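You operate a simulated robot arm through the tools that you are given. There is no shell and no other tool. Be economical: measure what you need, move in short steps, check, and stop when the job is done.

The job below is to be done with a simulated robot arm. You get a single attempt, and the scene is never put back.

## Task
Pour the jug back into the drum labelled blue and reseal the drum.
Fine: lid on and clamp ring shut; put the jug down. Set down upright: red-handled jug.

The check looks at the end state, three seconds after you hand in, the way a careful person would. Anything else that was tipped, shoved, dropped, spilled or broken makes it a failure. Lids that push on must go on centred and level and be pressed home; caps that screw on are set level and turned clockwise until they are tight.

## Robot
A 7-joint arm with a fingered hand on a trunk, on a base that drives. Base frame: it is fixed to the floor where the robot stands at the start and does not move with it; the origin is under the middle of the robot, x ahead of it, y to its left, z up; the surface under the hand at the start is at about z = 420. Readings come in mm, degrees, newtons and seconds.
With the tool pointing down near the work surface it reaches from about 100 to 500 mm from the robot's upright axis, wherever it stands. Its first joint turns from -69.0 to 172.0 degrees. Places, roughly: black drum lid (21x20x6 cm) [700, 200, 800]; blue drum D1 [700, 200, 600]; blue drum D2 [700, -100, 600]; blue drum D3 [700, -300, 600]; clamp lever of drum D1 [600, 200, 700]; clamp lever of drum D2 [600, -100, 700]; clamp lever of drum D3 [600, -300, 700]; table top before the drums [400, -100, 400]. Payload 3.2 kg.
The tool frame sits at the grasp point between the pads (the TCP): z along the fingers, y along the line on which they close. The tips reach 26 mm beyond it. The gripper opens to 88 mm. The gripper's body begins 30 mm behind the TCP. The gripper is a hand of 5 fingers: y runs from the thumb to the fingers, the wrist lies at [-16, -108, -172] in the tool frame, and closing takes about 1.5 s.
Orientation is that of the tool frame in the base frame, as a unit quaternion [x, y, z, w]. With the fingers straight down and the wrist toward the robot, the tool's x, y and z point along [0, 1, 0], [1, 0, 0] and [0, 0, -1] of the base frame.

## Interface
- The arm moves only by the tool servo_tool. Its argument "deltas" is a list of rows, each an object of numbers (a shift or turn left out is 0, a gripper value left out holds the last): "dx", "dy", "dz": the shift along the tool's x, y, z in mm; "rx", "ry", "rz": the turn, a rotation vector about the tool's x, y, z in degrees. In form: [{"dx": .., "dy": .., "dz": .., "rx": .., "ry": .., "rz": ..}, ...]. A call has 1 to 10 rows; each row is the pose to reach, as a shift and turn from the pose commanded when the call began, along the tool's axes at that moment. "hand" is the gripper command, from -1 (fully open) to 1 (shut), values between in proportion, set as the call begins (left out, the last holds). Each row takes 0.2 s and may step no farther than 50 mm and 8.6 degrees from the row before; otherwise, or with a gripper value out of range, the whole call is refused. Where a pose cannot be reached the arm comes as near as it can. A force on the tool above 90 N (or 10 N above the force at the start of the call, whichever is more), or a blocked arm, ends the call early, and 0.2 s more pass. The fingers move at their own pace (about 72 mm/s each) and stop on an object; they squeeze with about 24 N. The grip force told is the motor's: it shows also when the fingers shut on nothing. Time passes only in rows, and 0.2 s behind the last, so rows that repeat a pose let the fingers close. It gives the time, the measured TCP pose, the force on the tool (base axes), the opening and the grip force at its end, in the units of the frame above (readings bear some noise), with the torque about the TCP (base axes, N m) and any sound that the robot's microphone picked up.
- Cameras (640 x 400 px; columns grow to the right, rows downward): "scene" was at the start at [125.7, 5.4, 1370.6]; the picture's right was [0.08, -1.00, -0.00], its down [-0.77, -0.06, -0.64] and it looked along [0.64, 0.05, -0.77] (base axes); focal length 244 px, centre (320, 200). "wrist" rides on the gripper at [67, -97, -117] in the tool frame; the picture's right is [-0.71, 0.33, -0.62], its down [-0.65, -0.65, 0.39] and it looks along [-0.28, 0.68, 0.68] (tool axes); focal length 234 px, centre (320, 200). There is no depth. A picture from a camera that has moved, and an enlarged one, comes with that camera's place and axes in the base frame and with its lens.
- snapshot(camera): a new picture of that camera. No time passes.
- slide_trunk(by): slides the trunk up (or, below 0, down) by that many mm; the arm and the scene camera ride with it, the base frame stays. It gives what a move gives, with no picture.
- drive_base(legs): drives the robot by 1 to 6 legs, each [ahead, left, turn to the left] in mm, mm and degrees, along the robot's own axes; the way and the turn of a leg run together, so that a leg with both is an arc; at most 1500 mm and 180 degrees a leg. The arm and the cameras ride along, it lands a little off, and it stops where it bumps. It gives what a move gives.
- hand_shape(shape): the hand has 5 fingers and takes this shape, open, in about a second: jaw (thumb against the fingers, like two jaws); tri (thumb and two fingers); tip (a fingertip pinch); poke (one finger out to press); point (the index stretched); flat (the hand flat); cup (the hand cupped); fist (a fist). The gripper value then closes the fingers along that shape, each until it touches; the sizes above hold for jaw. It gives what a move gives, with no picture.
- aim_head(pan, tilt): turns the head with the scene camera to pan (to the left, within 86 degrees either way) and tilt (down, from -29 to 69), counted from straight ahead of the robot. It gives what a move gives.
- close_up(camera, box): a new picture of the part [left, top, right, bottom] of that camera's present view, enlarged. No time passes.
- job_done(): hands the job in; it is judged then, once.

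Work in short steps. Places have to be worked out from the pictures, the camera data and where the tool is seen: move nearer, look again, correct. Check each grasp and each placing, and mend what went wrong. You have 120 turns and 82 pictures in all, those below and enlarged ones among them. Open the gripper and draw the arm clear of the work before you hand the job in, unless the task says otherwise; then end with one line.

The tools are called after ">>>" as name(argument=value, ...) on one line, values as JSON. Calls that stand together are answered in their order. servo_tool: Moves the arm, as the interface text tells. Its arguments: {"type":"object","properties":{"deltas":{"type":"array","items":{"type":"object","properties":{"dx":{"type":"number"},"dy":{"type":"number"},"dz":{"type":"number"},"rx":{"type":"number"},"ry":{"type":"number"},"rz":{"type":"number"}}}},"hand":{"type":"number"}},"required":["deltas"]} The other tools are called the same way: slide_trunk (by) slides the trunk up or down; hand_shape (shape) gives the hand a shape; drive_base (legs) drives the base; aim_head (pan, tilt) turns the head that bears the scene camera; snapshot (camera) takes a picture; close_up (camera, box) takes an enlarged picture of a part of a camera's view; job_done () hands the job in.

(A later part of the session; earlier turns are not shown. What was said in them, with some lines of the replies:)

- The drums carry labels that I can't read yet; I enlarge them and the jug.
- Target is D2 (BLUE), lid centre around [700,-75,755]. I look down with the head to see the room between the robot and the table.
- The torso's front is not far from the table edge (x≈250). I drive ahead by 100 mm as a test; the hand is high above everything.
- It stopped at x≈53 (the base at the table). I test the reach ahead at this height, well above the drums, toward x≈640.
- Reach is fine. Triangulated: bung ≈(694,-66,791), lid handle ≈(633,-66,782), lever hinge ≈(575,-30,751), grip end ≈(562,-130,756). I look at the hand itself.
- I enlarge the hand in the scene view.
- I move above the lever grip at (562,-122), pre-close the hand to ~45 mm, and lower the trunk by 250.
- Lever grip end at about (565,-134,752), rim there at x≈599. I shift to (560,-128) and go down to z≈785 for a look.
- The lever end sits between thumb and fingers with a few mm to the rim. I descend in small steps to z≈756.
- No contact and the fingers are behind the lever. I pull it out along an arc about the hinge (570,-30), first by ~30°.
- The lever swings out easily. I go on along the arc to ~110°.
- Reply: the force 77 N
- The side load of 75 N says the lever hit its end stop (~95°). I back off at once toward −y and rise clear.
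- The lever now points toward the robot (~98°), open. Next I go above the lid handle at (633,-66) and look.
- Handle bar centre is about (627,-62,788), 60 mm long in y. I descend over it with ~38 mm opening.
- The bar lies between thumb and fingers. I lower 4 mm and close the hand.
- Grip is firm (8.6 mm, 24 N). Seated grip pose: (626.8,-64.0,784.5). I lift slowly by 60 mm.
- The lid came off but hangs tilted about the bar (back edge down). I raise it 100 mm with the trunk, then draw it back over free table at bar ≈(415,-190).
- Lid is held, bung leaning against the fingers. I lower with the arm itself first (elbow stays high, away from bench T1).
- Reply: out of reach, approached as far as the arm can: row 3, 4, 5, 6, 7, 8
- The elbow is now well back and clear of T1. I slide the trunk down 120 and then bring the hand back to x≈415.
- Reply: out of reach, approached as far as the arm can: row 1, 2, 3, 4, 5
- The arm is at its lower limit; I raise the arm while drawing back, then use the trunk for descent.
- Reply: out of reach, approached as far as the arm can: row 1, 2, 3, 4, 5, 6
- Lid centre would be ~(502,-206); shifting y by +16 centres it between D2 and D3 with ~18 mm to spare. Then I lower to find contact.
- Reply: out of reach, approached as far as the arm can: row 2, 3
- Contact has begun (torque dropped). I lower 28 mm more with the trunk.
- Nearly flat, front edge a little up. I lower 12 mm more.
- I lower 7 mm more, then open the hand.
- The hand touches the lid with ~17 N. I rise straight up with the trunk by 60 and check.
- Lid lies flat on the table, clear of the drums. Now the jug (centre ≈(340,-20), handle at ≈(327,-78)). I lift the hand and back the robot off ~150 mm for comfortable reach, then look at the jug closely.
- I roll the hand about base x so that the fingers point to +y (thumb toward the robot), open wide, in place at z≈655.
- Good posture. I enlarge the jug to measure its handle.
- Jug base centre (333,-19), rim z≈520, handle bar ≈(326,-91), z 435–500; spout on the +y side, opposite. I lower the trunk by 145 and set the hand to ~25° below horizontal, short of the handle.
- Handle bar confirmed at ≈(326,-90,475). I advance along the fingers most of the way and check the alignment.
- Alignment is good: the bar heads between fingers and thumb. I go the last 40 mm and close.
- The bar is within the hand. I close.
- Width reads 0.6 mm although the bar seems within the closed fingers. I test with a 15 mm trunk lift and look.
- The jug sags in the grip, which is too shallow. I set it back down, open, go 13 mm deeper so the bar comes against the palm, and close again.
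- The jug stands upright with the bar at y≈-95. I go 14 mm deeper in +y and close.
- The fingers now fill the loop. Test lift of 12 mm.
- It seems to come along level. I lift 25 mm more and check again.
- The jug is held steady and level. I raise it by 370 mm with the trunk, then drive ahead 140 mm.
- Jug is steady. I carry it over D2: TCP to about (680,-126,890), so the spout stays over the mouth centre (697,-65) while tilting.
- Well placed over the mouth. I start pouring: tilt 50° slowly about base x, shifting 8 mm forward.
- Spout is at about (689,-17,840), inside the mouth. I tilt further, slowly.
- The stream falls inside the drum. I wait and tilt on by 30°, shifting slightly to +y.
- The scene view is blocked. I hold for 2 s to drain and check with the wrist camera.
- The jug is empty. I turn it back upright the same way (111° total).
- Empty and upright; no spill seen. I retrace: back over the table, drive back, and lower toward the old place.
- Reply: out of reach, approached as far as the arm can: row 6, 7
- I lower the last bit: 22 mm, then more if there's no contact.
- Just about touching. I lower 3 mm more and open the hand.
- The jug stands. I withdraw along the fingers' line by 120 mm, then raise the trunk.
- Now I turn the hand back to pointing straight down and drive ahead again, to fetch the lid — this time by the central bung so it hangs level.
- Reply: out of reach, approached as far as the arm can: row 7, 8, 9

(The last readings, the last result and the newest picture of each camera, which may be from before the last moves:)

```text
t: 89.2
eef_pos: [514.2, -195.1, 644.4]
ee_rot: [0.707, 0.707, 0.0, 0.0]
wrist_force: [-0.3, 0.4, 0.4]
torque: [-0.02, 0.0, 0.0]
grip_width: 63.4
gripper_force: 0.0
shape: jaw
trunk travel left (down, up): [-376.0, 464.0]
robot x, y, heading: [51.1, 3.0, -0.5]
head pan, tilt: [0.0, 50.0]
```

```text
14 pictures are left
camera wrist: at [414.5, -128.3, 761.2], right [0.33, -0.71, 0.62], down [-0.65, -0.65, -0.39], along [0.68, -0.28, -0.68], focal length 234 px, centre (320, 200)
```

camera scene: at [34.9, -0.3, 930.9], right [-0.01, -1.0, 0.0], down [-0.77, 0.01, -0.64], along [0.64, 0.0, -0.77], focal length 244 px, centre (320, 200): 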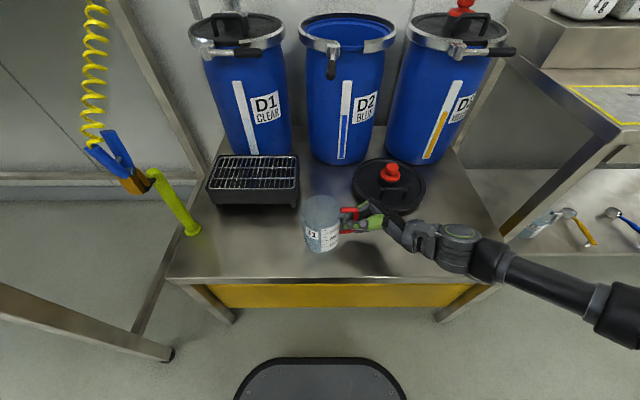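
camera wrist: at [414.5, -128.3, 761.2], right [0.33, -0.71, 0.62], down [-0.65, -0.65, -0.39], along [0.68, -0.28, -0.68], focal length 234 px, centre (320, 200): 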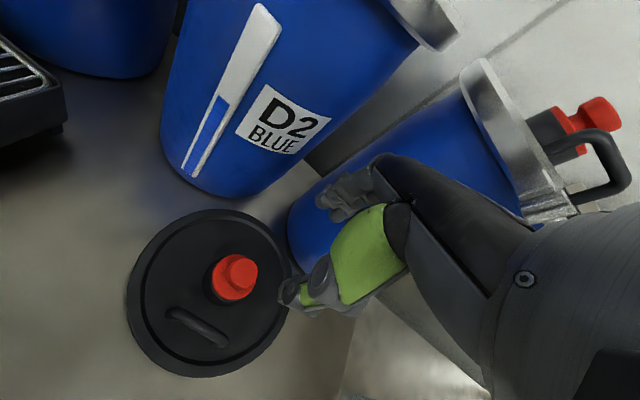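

The bung is at ≈(516,-194), right beneath the hand. I nudge 2 mm and lower with the trunk to just above it.

>>> servo_tool(deltas=[{"dy": 2, "dx": 1}, {"dy": 2, "dx": 1}])

>>> slide_trunk(by=-138)

>>> close_up(camera="wrist", box=[160, 130, 480, 330])

```text
t: 89.8
eef_pos: [514.7, -193.0, 645.0]
ee_rot: [0.706, 0.708, 0.0, 0.0]
wrist_force: [-0.4, -0.6, -0.3]
torque: [-0.02, -0.01, -0.01]
grip_width: 63.4
gripper_force: 0.0
shape: jaw
trunk travel left (down, up): [-376.0, 464.0]
robot x, y, heading: [53.9, -4.2, -0.6]
head pan, tilt: [0.0, 50.0]
```

```text
t: 91.4
eef_pos: [515.1, -192.4, 507.6]
ee_rot: [0.707, 0.708, 0.0, 0.0]
wrist_force: [0.5, -0.6, 0.4]
torque: [-0.03, 0.01, 0.0]
grip_width: 63.3
gripper_force: 0.0
shape: jaw
trunk travel left (down, up): [-238.0, 602.0]
robot x, y, heading: [47.9, -1.6, -0.6]
head pan, tilt: [0.0, 50.0]
```

```text
2.00 times, centred on (320, 230) of wrist
camera zoom: at [416.2, -127.3, 623.4], right [0.33, -0.71, 0.62], down [-0.65, -0.65, -0.39], along [0.68, -0.28, -0.68], focal length 468 px, centre (320, 140)
```

zoom: 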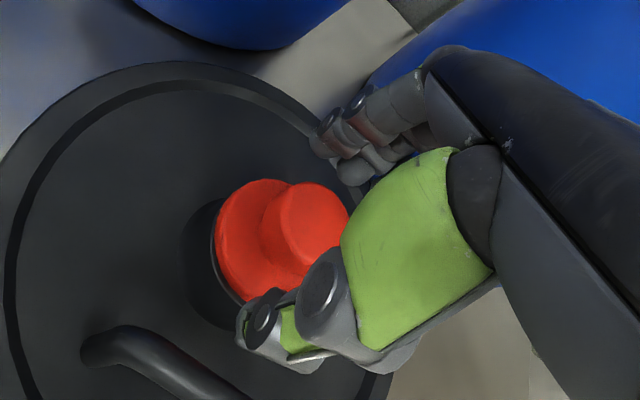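

Bung axis ≈(518,-192). I nudge 2 mm forward, lower 40 mm and close on it.

>>> servo_tool(deltas=[{"dy": 2}, {"dy": 2}])

>>> slide_trunk(by=-40)

>>> servo_tool(deltas=[{}, {}, {}, {}, {}, {}], hand=1)

>>> close_up(camera="wrist", box=[160, 130, 480, 330])

```text
t: 92.0
eef_pos: [517.5, -193.7, 506.0]
ee_rot: [0.707, 0.708, 0.0, 0.0]
wrist_force: [0.3, -0.8, 0.2]
torque: [-0.01, 0.0, 0.0]
grip_width: 63.6
gripper_force: 0.1
shape: jaw
trunk travel left (down, up): [-238.0, 602.0]
robot x, y, heading: [56.2, 2.0, -0.5]
head pan, tilt: [0.0, 50.0]
```

```text
t: 92.8
eef_pos: [516.6, -194.0, 469.2]
ee_rot: [0.706, 0.708, 0.002, 0.002]
wrist_force: [0.5, 0.0, 9.0]
torque: [0.01, 0.12, -0.02]
grip_width: 63.3
gripper_force: 0.1
shape: jaw
trunk travel left (down, up): [-198.0, 642.0]
robot x, y, heading: [47.6, 3.0, -0.3]
head pan, tilt: [0.0, 50.0]
```

```text
t: 94.2
eef_pos: [517.0, -193.2, 468.5]
ee_rot: [0.706, 0.708, 0.002, 0.002]
wrist_force: [-2.2, 0.1, 17.1]
torque: [0.05, 0.85, -0.09]
grip_width: 48.7
gripper_force: 23.9
shape: jaw
trunk travel left (down, up): [-198.0, 642.0]
robot x, y, heading: [53.9, 2.0, -0.3]
head pan, tilt: [0.0, 50.0]
```

```text
2.00 times, centred on (320, 230) of wrist
camera zoom: at [417.3, -127.0, 584.6], right [0.33, -0.71, 0.63], down [-0.65, -0.65, -0.39], along [0.68, -0.28, -0.68], focal length 468 px, centre (320, 140)
```

zoom: 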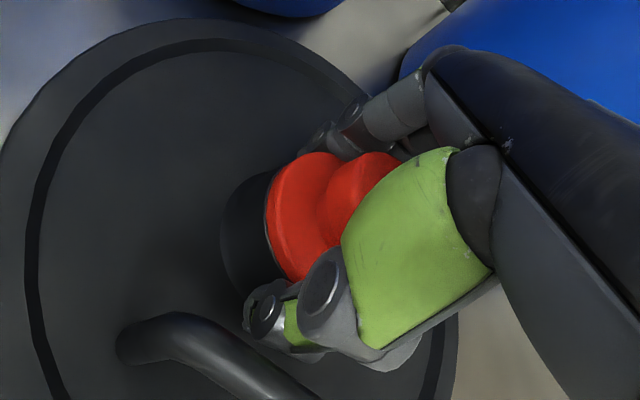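

Gripped at 48.7 mm. I lift 50 mm and look whether the lid comes up level.

>>> slide_trunk(by=50)

>>> snapshot(camera="scene")

```text
t: 95.2
eef_pos: [517.6, -192.5, 518.3]
ee_rot: [0.706, 0.708, -0.001, 0.001]
wrist_force: [-0.6, -0.1, -2.8]
torque: [0.02, 0.01, -0.01]
grip_width: 47.7
gripper_force: 23.8
shape: jaw
trunk travel left (down, up): [-248.0, 592.0]
robot x, y, heading: [54.0, 3.2, -0.5]
head pan, tilt: [0.0, 50.0]
```

```text
11 pictures are left
camera scene: at [177.4, -1.4, 918.8], right [-0.01, -1.0, 0.0], down [-0.77, 0.01, -0.64], along [0.64, 0.0, -0.77], focal length 244 px, centre (320, 200)
```

scene: 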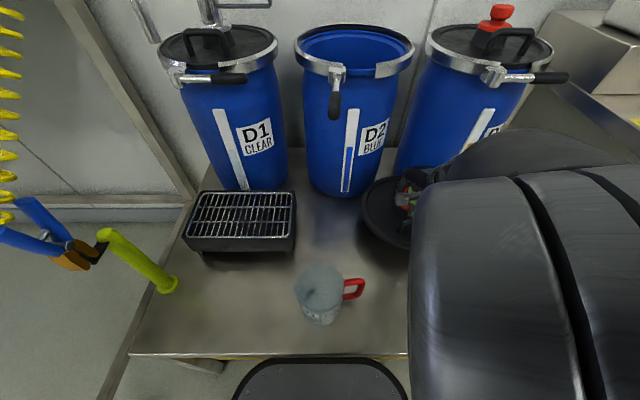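

The lid is lifted and balanced (torque ≈0). I back off 70 mm so that it clears the D3 lever, raise it by 390, and then go forward again.

>>> drive_base(legs=[[-70, 0, 0]])

>>> slide_trunk(by=370)

>>> drive_base(legs=[[70, 0, 0]])

```text
t: 96.2
eef_pos: [448.4, -192.4, 518.6]
ee_rot: [0.706, 0.708, 0.001, 0.0]
wrist_force: [0.0, -0.4, -2.2]
torque: [0.0, -0.04, 0.04]
grip_width: 48.2
gripper_force: 23.8
shape: jaw
trunk travel left (down, up): [-248.0, 592.0]
robot x, y, heading: [-20.0, 3.6, -0.5]
head pan, tilt: [0.0, 50.0]
```

```text
t: 99.8
eef_pos: [447.6, -192.0, 887.1]
ee_rot: [0.706, 0.708, 0.0, 0.0]
wrist_force: [0.0, 0.1, -2.3]
torque: [-0.01, 0.01, 0.01]
grip_width: 47.8
gripper_force: 24.0
shape: jaw
trunk travel left (down, up): [-618.0, 222.0]
robot x, y, heading: [-14.6, -0.6, -0.5]
head pan, tilt: [0.0, 50.0]
```

```text
t: 100.8
eef_pos: [518.2, -192.2, 887.2]
ee_rot: [0.707, 0.708, -0.001, -0.001]
wrist_force: [0.4, 0.8, -3.5]
torque: [-0.02, 0.02, 0.0]
grip_width: 48.0
gripper_force: 23.8
shape: jaw
trunk travel left (down, up): [-618.0, 222.0]
robot x, y, heading: [49.0, 4.7, -0.4]
head pan, tilt: [0.0, 50.0]
```

I move over D2 to (694,-66) at z≈887 and look at the alignment.

>>> servo_tool(deltas=[{"dy": 20, "dx": 15}, {"dy": 45, "dx": 32}, {"dy": 70, "dx": 50}, {"dy": 95, "dx": 68}, {"dy": 120, "dx": 86}, {"dy": 145, "dx": 104}, {"dy": 165, "dx": 118}, {"dy": 176, "dx": 126}, {"dy": 176, "dx": 126, "dz": 25}, {"dy": 176, "dx": 126, "dz": 45}])

>>> snapshot(camera="scene")

>>> snapshot(camera="wrist")

```text
t: 103.0
eef_pos: [693.8, -66.1, 840.8]
ee_rot: [0.706, 0.708, 0.0, -0.001]
wrist_force: [-0.5, 0.2, -2.7]
torque: [0.03, -0.03, -0.01]
grip_width: 47.6
gripper_force: 23.9
shape: jaw
trunk travel left (down, up): [-618.0, 222.0]
robot x, y, heading: [52.0, -0.4, -0.2]
head pan, tilt: [0.0, 50.0]
```

```text
10 pictures are left
camera scene: at [178.1, -1.3, 1288.8], right [-0.01, -1.0, 0.0], down [-0.77, 0.01, -0.64], along [0.64, 0.0, -0.77], focal length 244 px, centre (320, 200)
```

scene: 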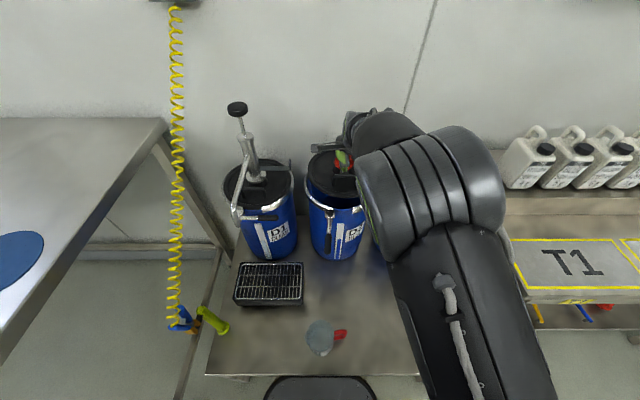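

```text
9 pictures are left
camera wrist: at [594.7, -1.0, 957.8], right [0.33, -0.71, 0.62], down [-0.65, -0.65, -0.39], along [0.68, -0.28, -0.68], focal length 234 px, centre (320, 200)
```

wrist: 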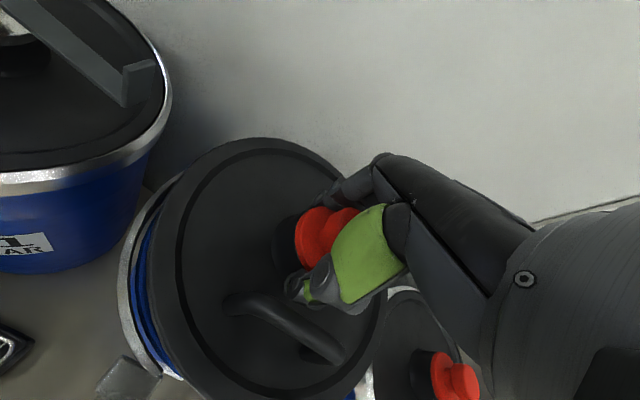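

The visible rim points fit a centre of (694,-66), matching the lid. I lower it gently toward the seat (TCP z≈786).

>>> servo_tool(deltas=[{"dz": 12}, {"dz": 24}, {"dz": 34}, {"dz": 42}, {"dz": 47}, {"dz": 51}, {"dz": 54}])

>>> close_up(camera="wrist", box=[80, 100, 400, 400])

```text
t: 104.6
eef_pos: [694.4, -67.3, 788.5]
ee_rot: [0.706, 0.708, 0.001, 0.001]
wrist_force: [2.0, -0.1, -1.0]
torque: [-0.08, -0.02, -0.01]
grip_width: 47.7
gripper_force: 24.0
shape: jaw
trunk travel left (down, up): [-618.0, 222.0]
robot x, y, heading: [51.7, -1.5, -0.4]
head pan, tilt: [0.0, 50.0]
```

```text
1.33 times, centred on (240, 250) of wrist
camera zoom: at [594.9, -1.2, 904.3], right [0.33, -0.71, 0.62], down [-0.65, -0.65, -0.39], along [0.68, -0.28, -0.68], focal length 312 px, centre (427, 133)
```

zoom: 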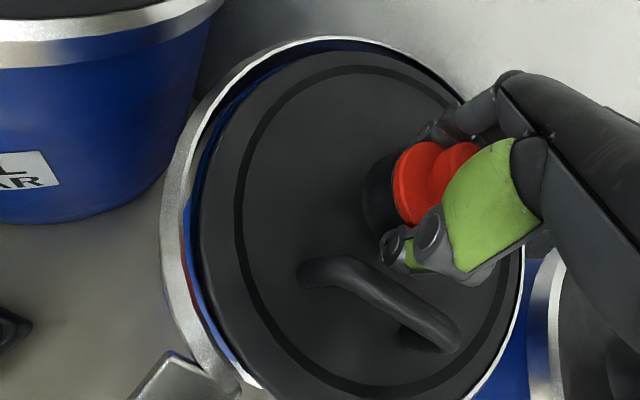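

Contact begins. I press on down in 2 mm steps, watching the force.

>>> servo_tool(deltas=[{"dz": 2}, {"dz": 4}, {"dz": 6}, {"dz": 8}, {"dz": 8}])

>>> close_up(camera="wrist", box=[80, 100, 400, 400])

```text
t: 105.8
eef_pos: [691.4, -67.0, 787.9]
ee_rot: [0.707, 0.708, 0.004, 0.005]
wrist_force: [4.0, -1.1, 29.8]
torque: [0.03, 1.47, -0.15]
grip_width: 48.4
gripper_force: 23.7
shape: jaw
trunk travel left (down, up): [-618.0, 222.0]
robot x, y, heading: [50.4, 0.4, -0.5]
head pan, tilt: [0.0, 50.0]
```

```text
1.33 times, centred on (240, 250) of wrist
camera zoom: at [592.3, -0.7, 902.0], right [0.32, -0.71, 0.63], down [-0.65, -0.65, -0.4], along [0.69, -0.28, -0.67], focal length 312 px, centre (427, 133)
```

zoom: 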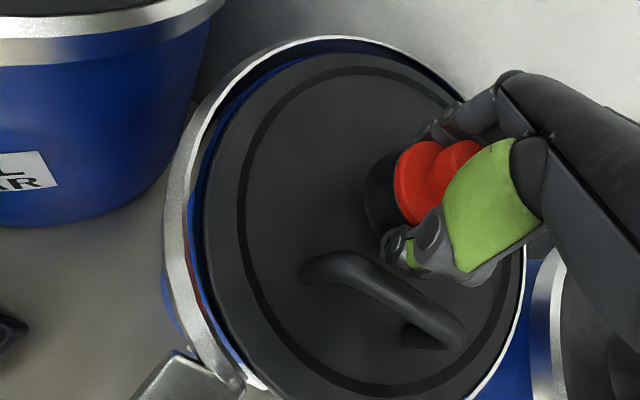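

30 N at z 788; centre matches within ~2 mm. I press harder (toward ~60 N), with a slight forward correction, and see whether it drops further.

>>> servo_tool(deltas=[{"dz": -7, "dy": 0, "dx": 1}, {"dz": -4, "dy": 1, "dx": 2}, {"dz": 2, "dy": 2, "dx": 2}, {"dz": 6, "dy": 3, "dx": 2}, {"dz": 10, "dy": 3, "dx": 2}, {"dz": 13, "dy": 4, "dx": 2}, {"dz": 13, "dy": 4, "dx": 2}])

```text
t: 107.4
eef_pos: [695.4, -63.9, 787.1]
ee_rot: [0.706, 0.708, 0.014, 0.013]
wrist_force: [-7.6, -5.0, 64.0]
torque: [-0.12, 3.01, -0.28]
grip_width: 47.6
gripper_force: 24.2
shape: jaw
trunk travel left (down, up): [-618.0, 222.0]
robot x, y, heading: [51.1, -4.1, -0.1]
head pan, tilt: [0.0, 50.0]
```

The force's lever arm equals that found on the table (thumb on the handle), and the height agrees with the seat. I release, rise, and check the seating.

>>> servo_tool(deltas=[{"dz": -6, "dy": -2, "dx": -1}, {"dz": -12, "dy": -4, "dx": -2}, {"dz": -13, "dy": -4, "dx": -2}])

>>> servo_tool(deltas=[{}, {}, {}, {"dz": -10}, {"dz": -35}, {"dz": -70}, {"dz": -110, "dy": -20}, {"dz": -130, "dy": -60}, {"dz": -140, "dy": -105, "dx": -20}, {"dz": -140, "dy": -140, "dx": -40}], hand=-0.45)

>>> close_up(camera="wrist", box=[80, 100, 400, 300])

```text
t: 108.2
eef_pos: [692.4, -65.1, 787.2]
ee_rot: [0.706, 0.709, 0.006, 0.004]
wrist_force: [4.8, 0.0, 29.5]
torque: [0.02, 0.86, -0.05]
grip_width: 48.5
gripper_force: 24.4
shape: jaw
trunk travel left (down, up): [-618.0, 222.0]
robot x, y, heading: [51.8, 2.0, -0.3]
head pan, tilt: [0.0, 50.0]
```

```text
refused: row 9 steps farther than a row can; nothing moved
```

```text
2.00 times, centred on (240, 200) of wrist
camera zoom: at [592.3, 0.6, 901.5], right [0.33, -0.71, 0.63], down [-0.65, -0.65, -0.4], along [0.69, -0.28, -0.67], focal length 468 px, centre (480, 200)
```

zoom: 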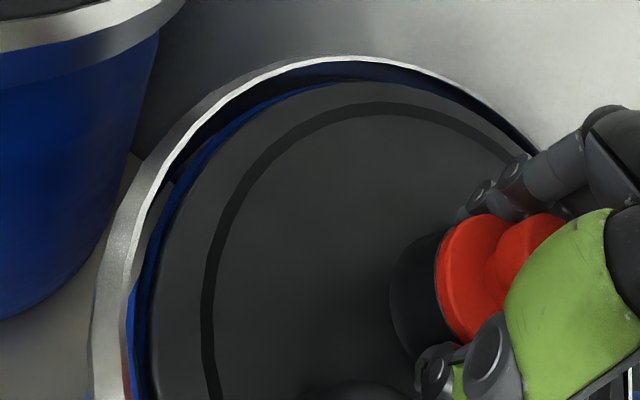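

The lid lies inside the ring with an even gap. I release with valid steps.

>>> servo_tool(deltas=[{"dz": -4}, {"dz": -5}, {"dz": -5}, {"dz": -15}, {"dz": -40}, {"dz": -75}, {"dz": -110, "dy": -20}, {"dz": -125, "dy": -55}, {"dz": -125, "dy": -95, "dx": -15}, {"dz": -125, "dy": -135, "dx": -35}], hand=-0.45)

>>> snapshot(camera="wrist")

```text
t: 110.4
eef_pos: [561.5, -100.2, 905.0]
ee_rot: [0.707, 0.708, -0.001, -0.002]
wrist_force: [-0.4, 0.3, 0.7]
torque: [-0.01, 0.0, 0.02]
grip_width: 63.6
gripper_force: 0.1
shape: jaw
out of reach, approached as far as the arm can: row 10
trunk travel left (down, up): [-618.0, 222.0]
robot x, y, heading: [49.2, -0.5, -0.6]
head pan, tilt: [0.0, 50.0]
```

```text
5 pictures are left
camera wrist: at [462.6, -35.5, 1021.6], right [0.34, -0.71, 0.62], down [-0.66, -0.65, -0.39], along [0.68, -0.28, -0.68], focal length 234 px, centre (320, 200)
```

wrist: 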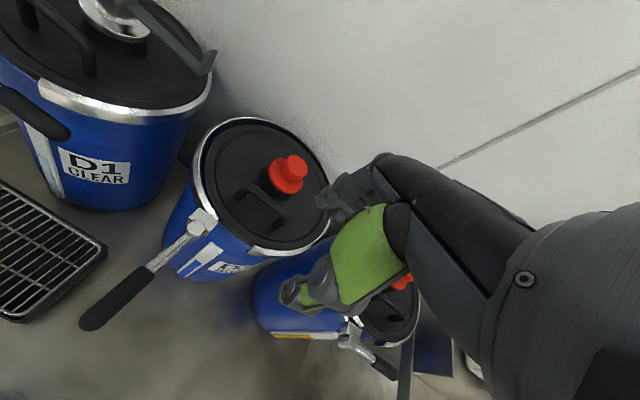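

The lid looks centred like before. To be sure it's home evenly, I close the hand and press on the bung's top at the lid's middle.

>>> servo_tool(deltas=[{"dy": 40, "dx": 8}, {"dy": 80, "dx": 18}, {"dy": 115, "dx": 28}, {"dy": 137, "dx": 34}, {"dy": 137, "dx": 34, "dz": 25}, {"dy": 137, "dx": 34, "dz": 50}, {"dy": 137, "dx": 34, "dz": 60}, {"dy": 137, "dx": 34, "dz": 66}], hand=1)

>>> servo_tool(deltas=[{"dz": 3}, {"dz": 6}, {"dz": 9}, {"dz": 12}, {"dz": 15}, {"dz": 18}, {"dz": 21}])

```text
t: 112.2
eef_pos: [698.4, -64.8, 840.4]
ee_rot: [0.707, 0.708, 0.003, 0.002]
wrist_force: [1.7, -0.2, 4.5]
torque: [-0.07, -0.06, 0.02]
grip_width: 0.0
gripper_force: 23.9
shape: jaw
trunk travel left (down, up): [-618.0, 222.0]
robot x, y, heading: [54.9, 1.9, -0.4]
head pan, tilt: [0.0, 50.0]
```

```text
t: 113.8
eef_pos: [699.2, -65.4, 838.8]
ee_rot: [0.706, 0.708, 0.019, 0.016]
wrist_force: [6.6, -4.1, 55.2]
torque: [-0.81, -0.18, 0.17]
grip_width: 0.0
gripper_force: 24.1
shape: jaw
trunk travel left (down, up): [-618.0, 222.0]
robot x, y, heading: [47.8, 3.9, -0.2]
head pan, tilt: [0.0, 50.0]
```

The lid is solid at 55 N in the middle (1.6 mm give). Now I rise and go round to the outer (+y) side of the open lever, to push it shut with the closed hand.

>>> servo_tool(deltas=[{"dz": -20}, {"dz": -50}, {"dz": -75}, {"dz": -80, "dy": -30, "dx": 20}, {"dz": -80, "dy": -62, "dx": 42}, {"dz": -80, "dy": -95, "dx": 64}, {"dz": -80, "dy": -120, "dx": 86}, {"dz": -80, "dy": -125, "dx": 108}])

>>> slide_trunk(by=-90)

>>> servo_tool(deltas=[{"dy": -25}, {"dy": -50}, {"dy": -75}, {"dy": -75}])

```text
t: 115.6
eef_pos: [575.1, 37.4, 901.7]
ee_rot: [0.711, 0.703, 0.009, -0.009]
wrist_force: [-0.8, -0.9, -0.2]
torque: [-0.02, 0.0, 0.01]
grip_width: 0.5
gripper_force: 23.9
shape: jaw
trunk travel left (down, up): [-618.0, 222.0]
robot x, y, heading: [50.3, 1.4, -0.4]
head pan, tilt: [0.0, 50.0]
```

```text
t: 116.8
eef_pos: [574.2, 41.9, 814.0]
ee_rot: [0.709, 0.706, 0.01, -0.008]
wrist_force: [0.5, -0.1, 0.4]
torque: [-0.01, -0.02, 0.01]
grip_width: 0.0
gripper_force: 24.1
shape: jaw
trunk travel left (down, up): [-528.0, 312.0]
robot x, y, heading: [51.5, -3.9, -0.4]
head pan, tilt: [0.0, 50.0]
```

```text
t: 117.8
eef_pos: [496.2, 41.4, 807.7]
ee_rot: [0.707, 0.707, -0.001, 0.0]
wrist_force: [-0.2, -0.2, 0.3]
torque: [-0.01, -0.01, 0.02]
grip_width: 0.2
gripper_force: 23.6
shape: jaw
trunk travel left (down, up): [-528.0, 312.0]
robot x, y, heading: [52.3, 1.1, -0.5]
head pan, tilt: [0.0, 50.0]
```

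At (496,41,808). I lower 52 mm with the trunk beside the lever and take a look.

>>> slide_trunk(by=-52)

>>> snapshot(camera="wrist")

```text
t: 118.8
eef_pos: [497.0, 42.0, 754.5]
ee_rot: [0.706, 0.708, 0.001, -0.001]
wrist_force: [-0.1, 0.5, -0.7]
torque: [0.01, 0.02, 0.01]
grip_width: 0.3
gripper_force: 23.8
shape: jaw
trunk travel left (down, up): [-476.0, 364.0]
robot x, y, heading: [54.9, 3.1, -0.4]
head pan, tilt: [0.0, 50.0]
```

```text
4 pictures are left
camera wrist: at [398.5, 107.2, 871.6], right [0.33, -0.71, 0.62], down [-0.65, -0.65, -0.39], along [0.68, -0.28, -0.68], focal length 234 px, centre (320, 200)
```

wrist: 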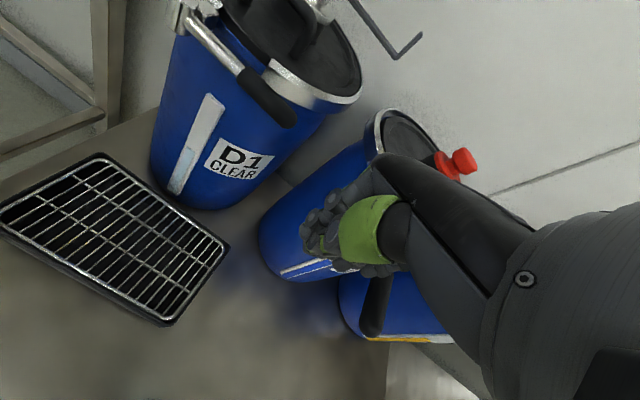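

The lever is just to the −y side of the hand. I push it along the arc, first to ~40°.

>>> servo_tool(deltas=[{"dx": -20, "dy": -1}, {"dx": -36, "dy": -3}, {"dx": -50, "dy": -6}, {"dx": -64, "dy": -8}, {"dx": -79, "dy": -8}, {"dx": -93, "dy": -6}, {"dx": -106, "dy": 0}, {"dx": -119, "dy": 7}])

>>> servo_tool(deltas=[{"dx": -8, "dy": 7}, {"dx": -15, "dy": 14}, {"dx": -21, "dy": 21}])

>>> snapshot(camera="wrist")

```text
t: 120.5
eef_pos: [503.2, -78.1, 754.4]
ee_rot: [0.706, 0.708, 0.0, 0.0]
wrist_force: [-1.8, 0.7, 0.3]
torque: [-0.01, -0.01, -0.01]
grip_width: 0.1
gripper_force: 24.1
shape: jaw
trunk travel left (down, up): [-476.0, 364.0]
robot x, y, heading: [51.4, -1.5, -0.2]
head pan, tilt: [0.0, 50.0]
```

```text
t: 121.3
eef_pos: [525.2, -98.9, 755.2]
ee_rot: [0.706, 0.708, 0.0, 0.0]
wrist_force: [-1.5, 1.1, 0.5]
torque: [0.0, -0.05, -0.01]
grip_width: 0.1
gripper_force: 24.2
shape: jaw
trunk travel left (down, up): [-476.0, 364.0]
robot x, y, heading: [54.1, 0.2, -0.3]
head pan, tilt: [0.0, 50.0]
```

```text
3 pictures are left
camera wrist: at [426.5, -33.0, 871.7], right [0.33, -0.71, 0.62], down [-0.65, -0.65, -0.39], along [0.68, -0.28, -0.68], focal length 234 px, centre (320, 200)
```

wrist: 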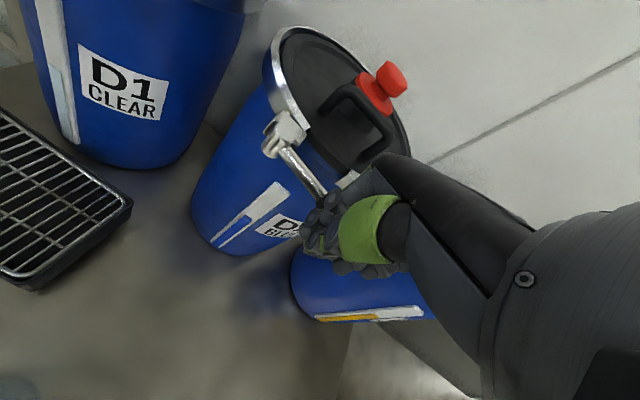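

The lever follows well. I push it home in small steps, watching the force.

>>> servo_tool(deltas=[{"dy": 6, "dx": -4}, {"dy": 12, "dx": -7}, {"dy": 18, "dx": -9}, {"dy": 22, "dx": -10}, {"dy": 25, "dx": -10}])

```text
t: 122.5
eef_pos: [548.0, -108.6, 757.2]
ee_rot: [0.707, 0.707, 0.0, -0.001]
wrist_force: [-13.0, 2.7, 2.3]
torque: [-0.01, 0.01, -0.05]
grip_width: 0.0
gripper_force: 24.5
shape: jaw
trunk travel left (down, up): [-476.0, 364.0]
robot x, y, heading: [49.4, -1.5, -0.1]
head pan, tilt: [0.0, 50.0]
```

Resistance begins (13 N). I push on a few mm more.

>>> servo_tool(deltas=[{"dy": 3}, {"dy": 6}, {"dy": 9}, {"dy": 11}])

```text
t: 123.5
eef_pos: [555.4, -108.9, 759.9]
ee_rot: [0.706, 0.708, 0.002, 0.002]
wrist_force: [-38.9, 1.6, 13.2]
torque: [0.21, 0.18, 0.02]
grip_width: 0.0
gripper_force: 23.5
shape: jaw
trunk travel left (down, up): [-476.0, 364.0]
robot x, y, heading: [51.6, 0.8, -0.6]
head pan, tilt: [0.0, 50.0]
```

Force 39 N at x=555. A little more, to about 60 N.

>>> servo_tool(deltas=[{"dy": 3}, {"dy": 6}, {"dy": 8}, {"dy": 8}])

>>> close_up(camera="wrist", box=[160, 80, 480, 330])

```text
t: 124.5
eef_pos: [558.9, -107.9, 759.2]
ee_rot: [0.706, 0.708, -0.001, 0.002]
wrist_force: [-58.6, 3.0, 17.5]
torque: [-0.01, 0.28, -0.02]
grip_width: 0.1
gripper_force: 23.7
shape: jaw
trunk travel left (down, up): [-476.0, 364.0]
robot x, y, heading: [48.2, 0.0, -0.4]
head pan, tilt: [0.0, 50.0]
```

```text
1.60 times, centred on (320, 205) of wrist
camera zoom: at [459.2, -41.7, 874.7], right [0.33, -0.7, 0.63], down [-0.65, -0.65, -0.39], along [0.68, -0.28, -0.68], focal length 375 px, centre (320, 192)
```

zoom: 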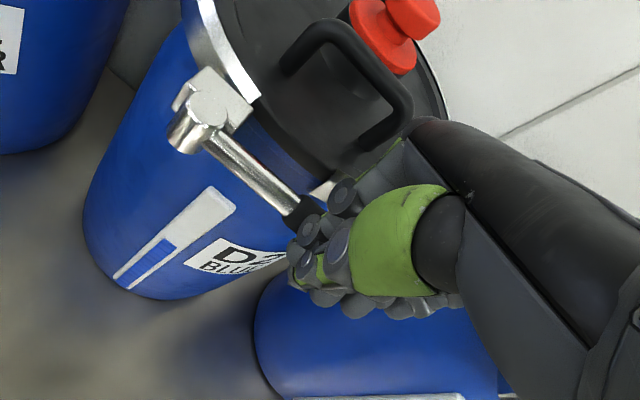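

The lever appears parallel to the rim again. I back off, shift toward its end (y≈-124), and press once more to make sure it is over-centre.

>>> servo_tool(deltas=[{"dy": -15}, {"dy": -35}, {"dy": -35, "dx": -15}, {"dy": -22, "dx": -15}, {"dy": -14, "dx": -15}, {"dy": -7, "dx": -15}, {"dy": -1, "dx": -15}, {"dy": 4, "dx": -15}, {"dy": 7, "dx": -15}])

```text
t: 126.5
eef_pos: [562.4, -122.3, 759.0]
ee_rot: [0.706, 0.708, -0.001, 0.003]
wrist_force: [-70.4, 2.9, 20.9]
torque: [0.02, 0.49, 0.19]
grip_width: 0.1
gripper_force: 23.9
shape: jaw
trunk travel left (down, up): [-476.0, 364.0]
robot x, y, heading: [54.9, 0.3, -0.5]
head pan, tilt: [0.0, 50.0]
```

70 N at the lever end. I back away, rise, and check how the lever and lid stay.

>>> servo_tool(deltas=[{"dy": -20}, {"dy": -45, "dz": -10}, {"dy": -60, "dz": -45}, {"dy": -60, "dz": -85}, {"dy": -60, "dz": -125}], hand=-1)

>>> snapshot(camera="wrist")

```text
t: 127.8
eef_pos: [516.0, -123.3, 881.5]
ee_rot: [0.707, 0.707, 0.0, 0.0]
wrist_force: [0.4, 0.7, 0.3]
torque: [0.01, 0.0, 0.0]
grip_width: 87.7
gripper_force: 0.0
shape: jaw
trunk travel left (down, up): [-476.0, 364.0]
robot x, y, heading: [48.8, 2.3, -0.6]
head pan, tilt: [0.0, 50.0]
```

```text
1 pictures are left
camera wrist: at [417.8, -58.0, 997.5], right [0.33, -0.71, 0.62], down [-0.65, -0.65, -0.39], along [0.68, -0.28, -0.68], focal length 234 px, centre (320, 200)
```

wrist: 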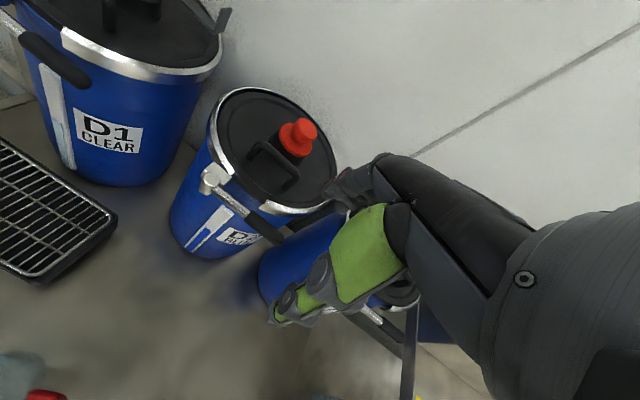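

The lever end is back at (563,-133), as it was at the start, and the lid sits centred in the ring. I raise the arm, drive back clear, and take the last overview.

>>> slide_trunk(by=150)

>>> drive_base(legs=[[-140, 0, 0]])

>>> snapshot(camera="scene")

```text
t: 129.5
eef_pos: [517.3, -123.8, 1033.0]
ee_rot: [0.706, 0.708, 0.0, 0.0]
wrist_force: [0.3, -0.3, -0.5]
torque: [0.0, 0.03, 0.0]
grip_width: 88.0
gripper_force: 0.1
shape: jaw
trunk travel left (down, up): [-626.0, 214.0]
robot x, y, heading: [46.2, 1.3, -0.3]
head pan, tilt: [0.0, 50.0]
```

```text
t: 130.8
eef_pos: [377.0, -121.9, 1031.4]
ee_rot: [0.707, 0.708, 0.0, 0.0]
wrist_force: [0.3, 0.5, 1.1]
torque: [-0.02, 0.04, -0.02]
grip_width: 88.2
gripper_force: 0.1
shape: jaw
trunk travel left (down, up): [-626.0, 214.0]
robot x, y, heading: [-88.6, 2.5, -0.4]
head pan, tilt: [0.0, 50.0]
```

```text
0 pictures are left
camera scene: at [37.2, -0.4, 1296.9], right [-0.01, -1.0, 0.0], down [-0.77, 0.01, -0.64], along [0.64, 0.0, -0.77], focal length 244 px, centre (320, 200)
```

scene: 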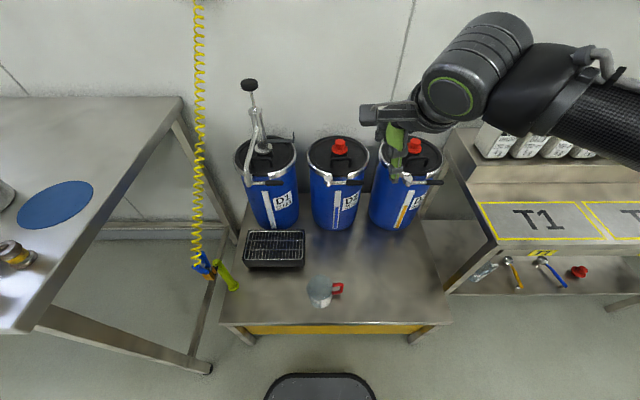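

Everything stands in place: D2 is lidded and its lever shut, the jug is upright and empty on the table, and the arm is clear. I hand in.

>>> job_done()

```text
The job is handed in.
```

I poured the jug into the blue drum (D2), put the lid back on and pressed it down. The clamp lever is shut again, and the empty red-handled jug stands upright on the table.
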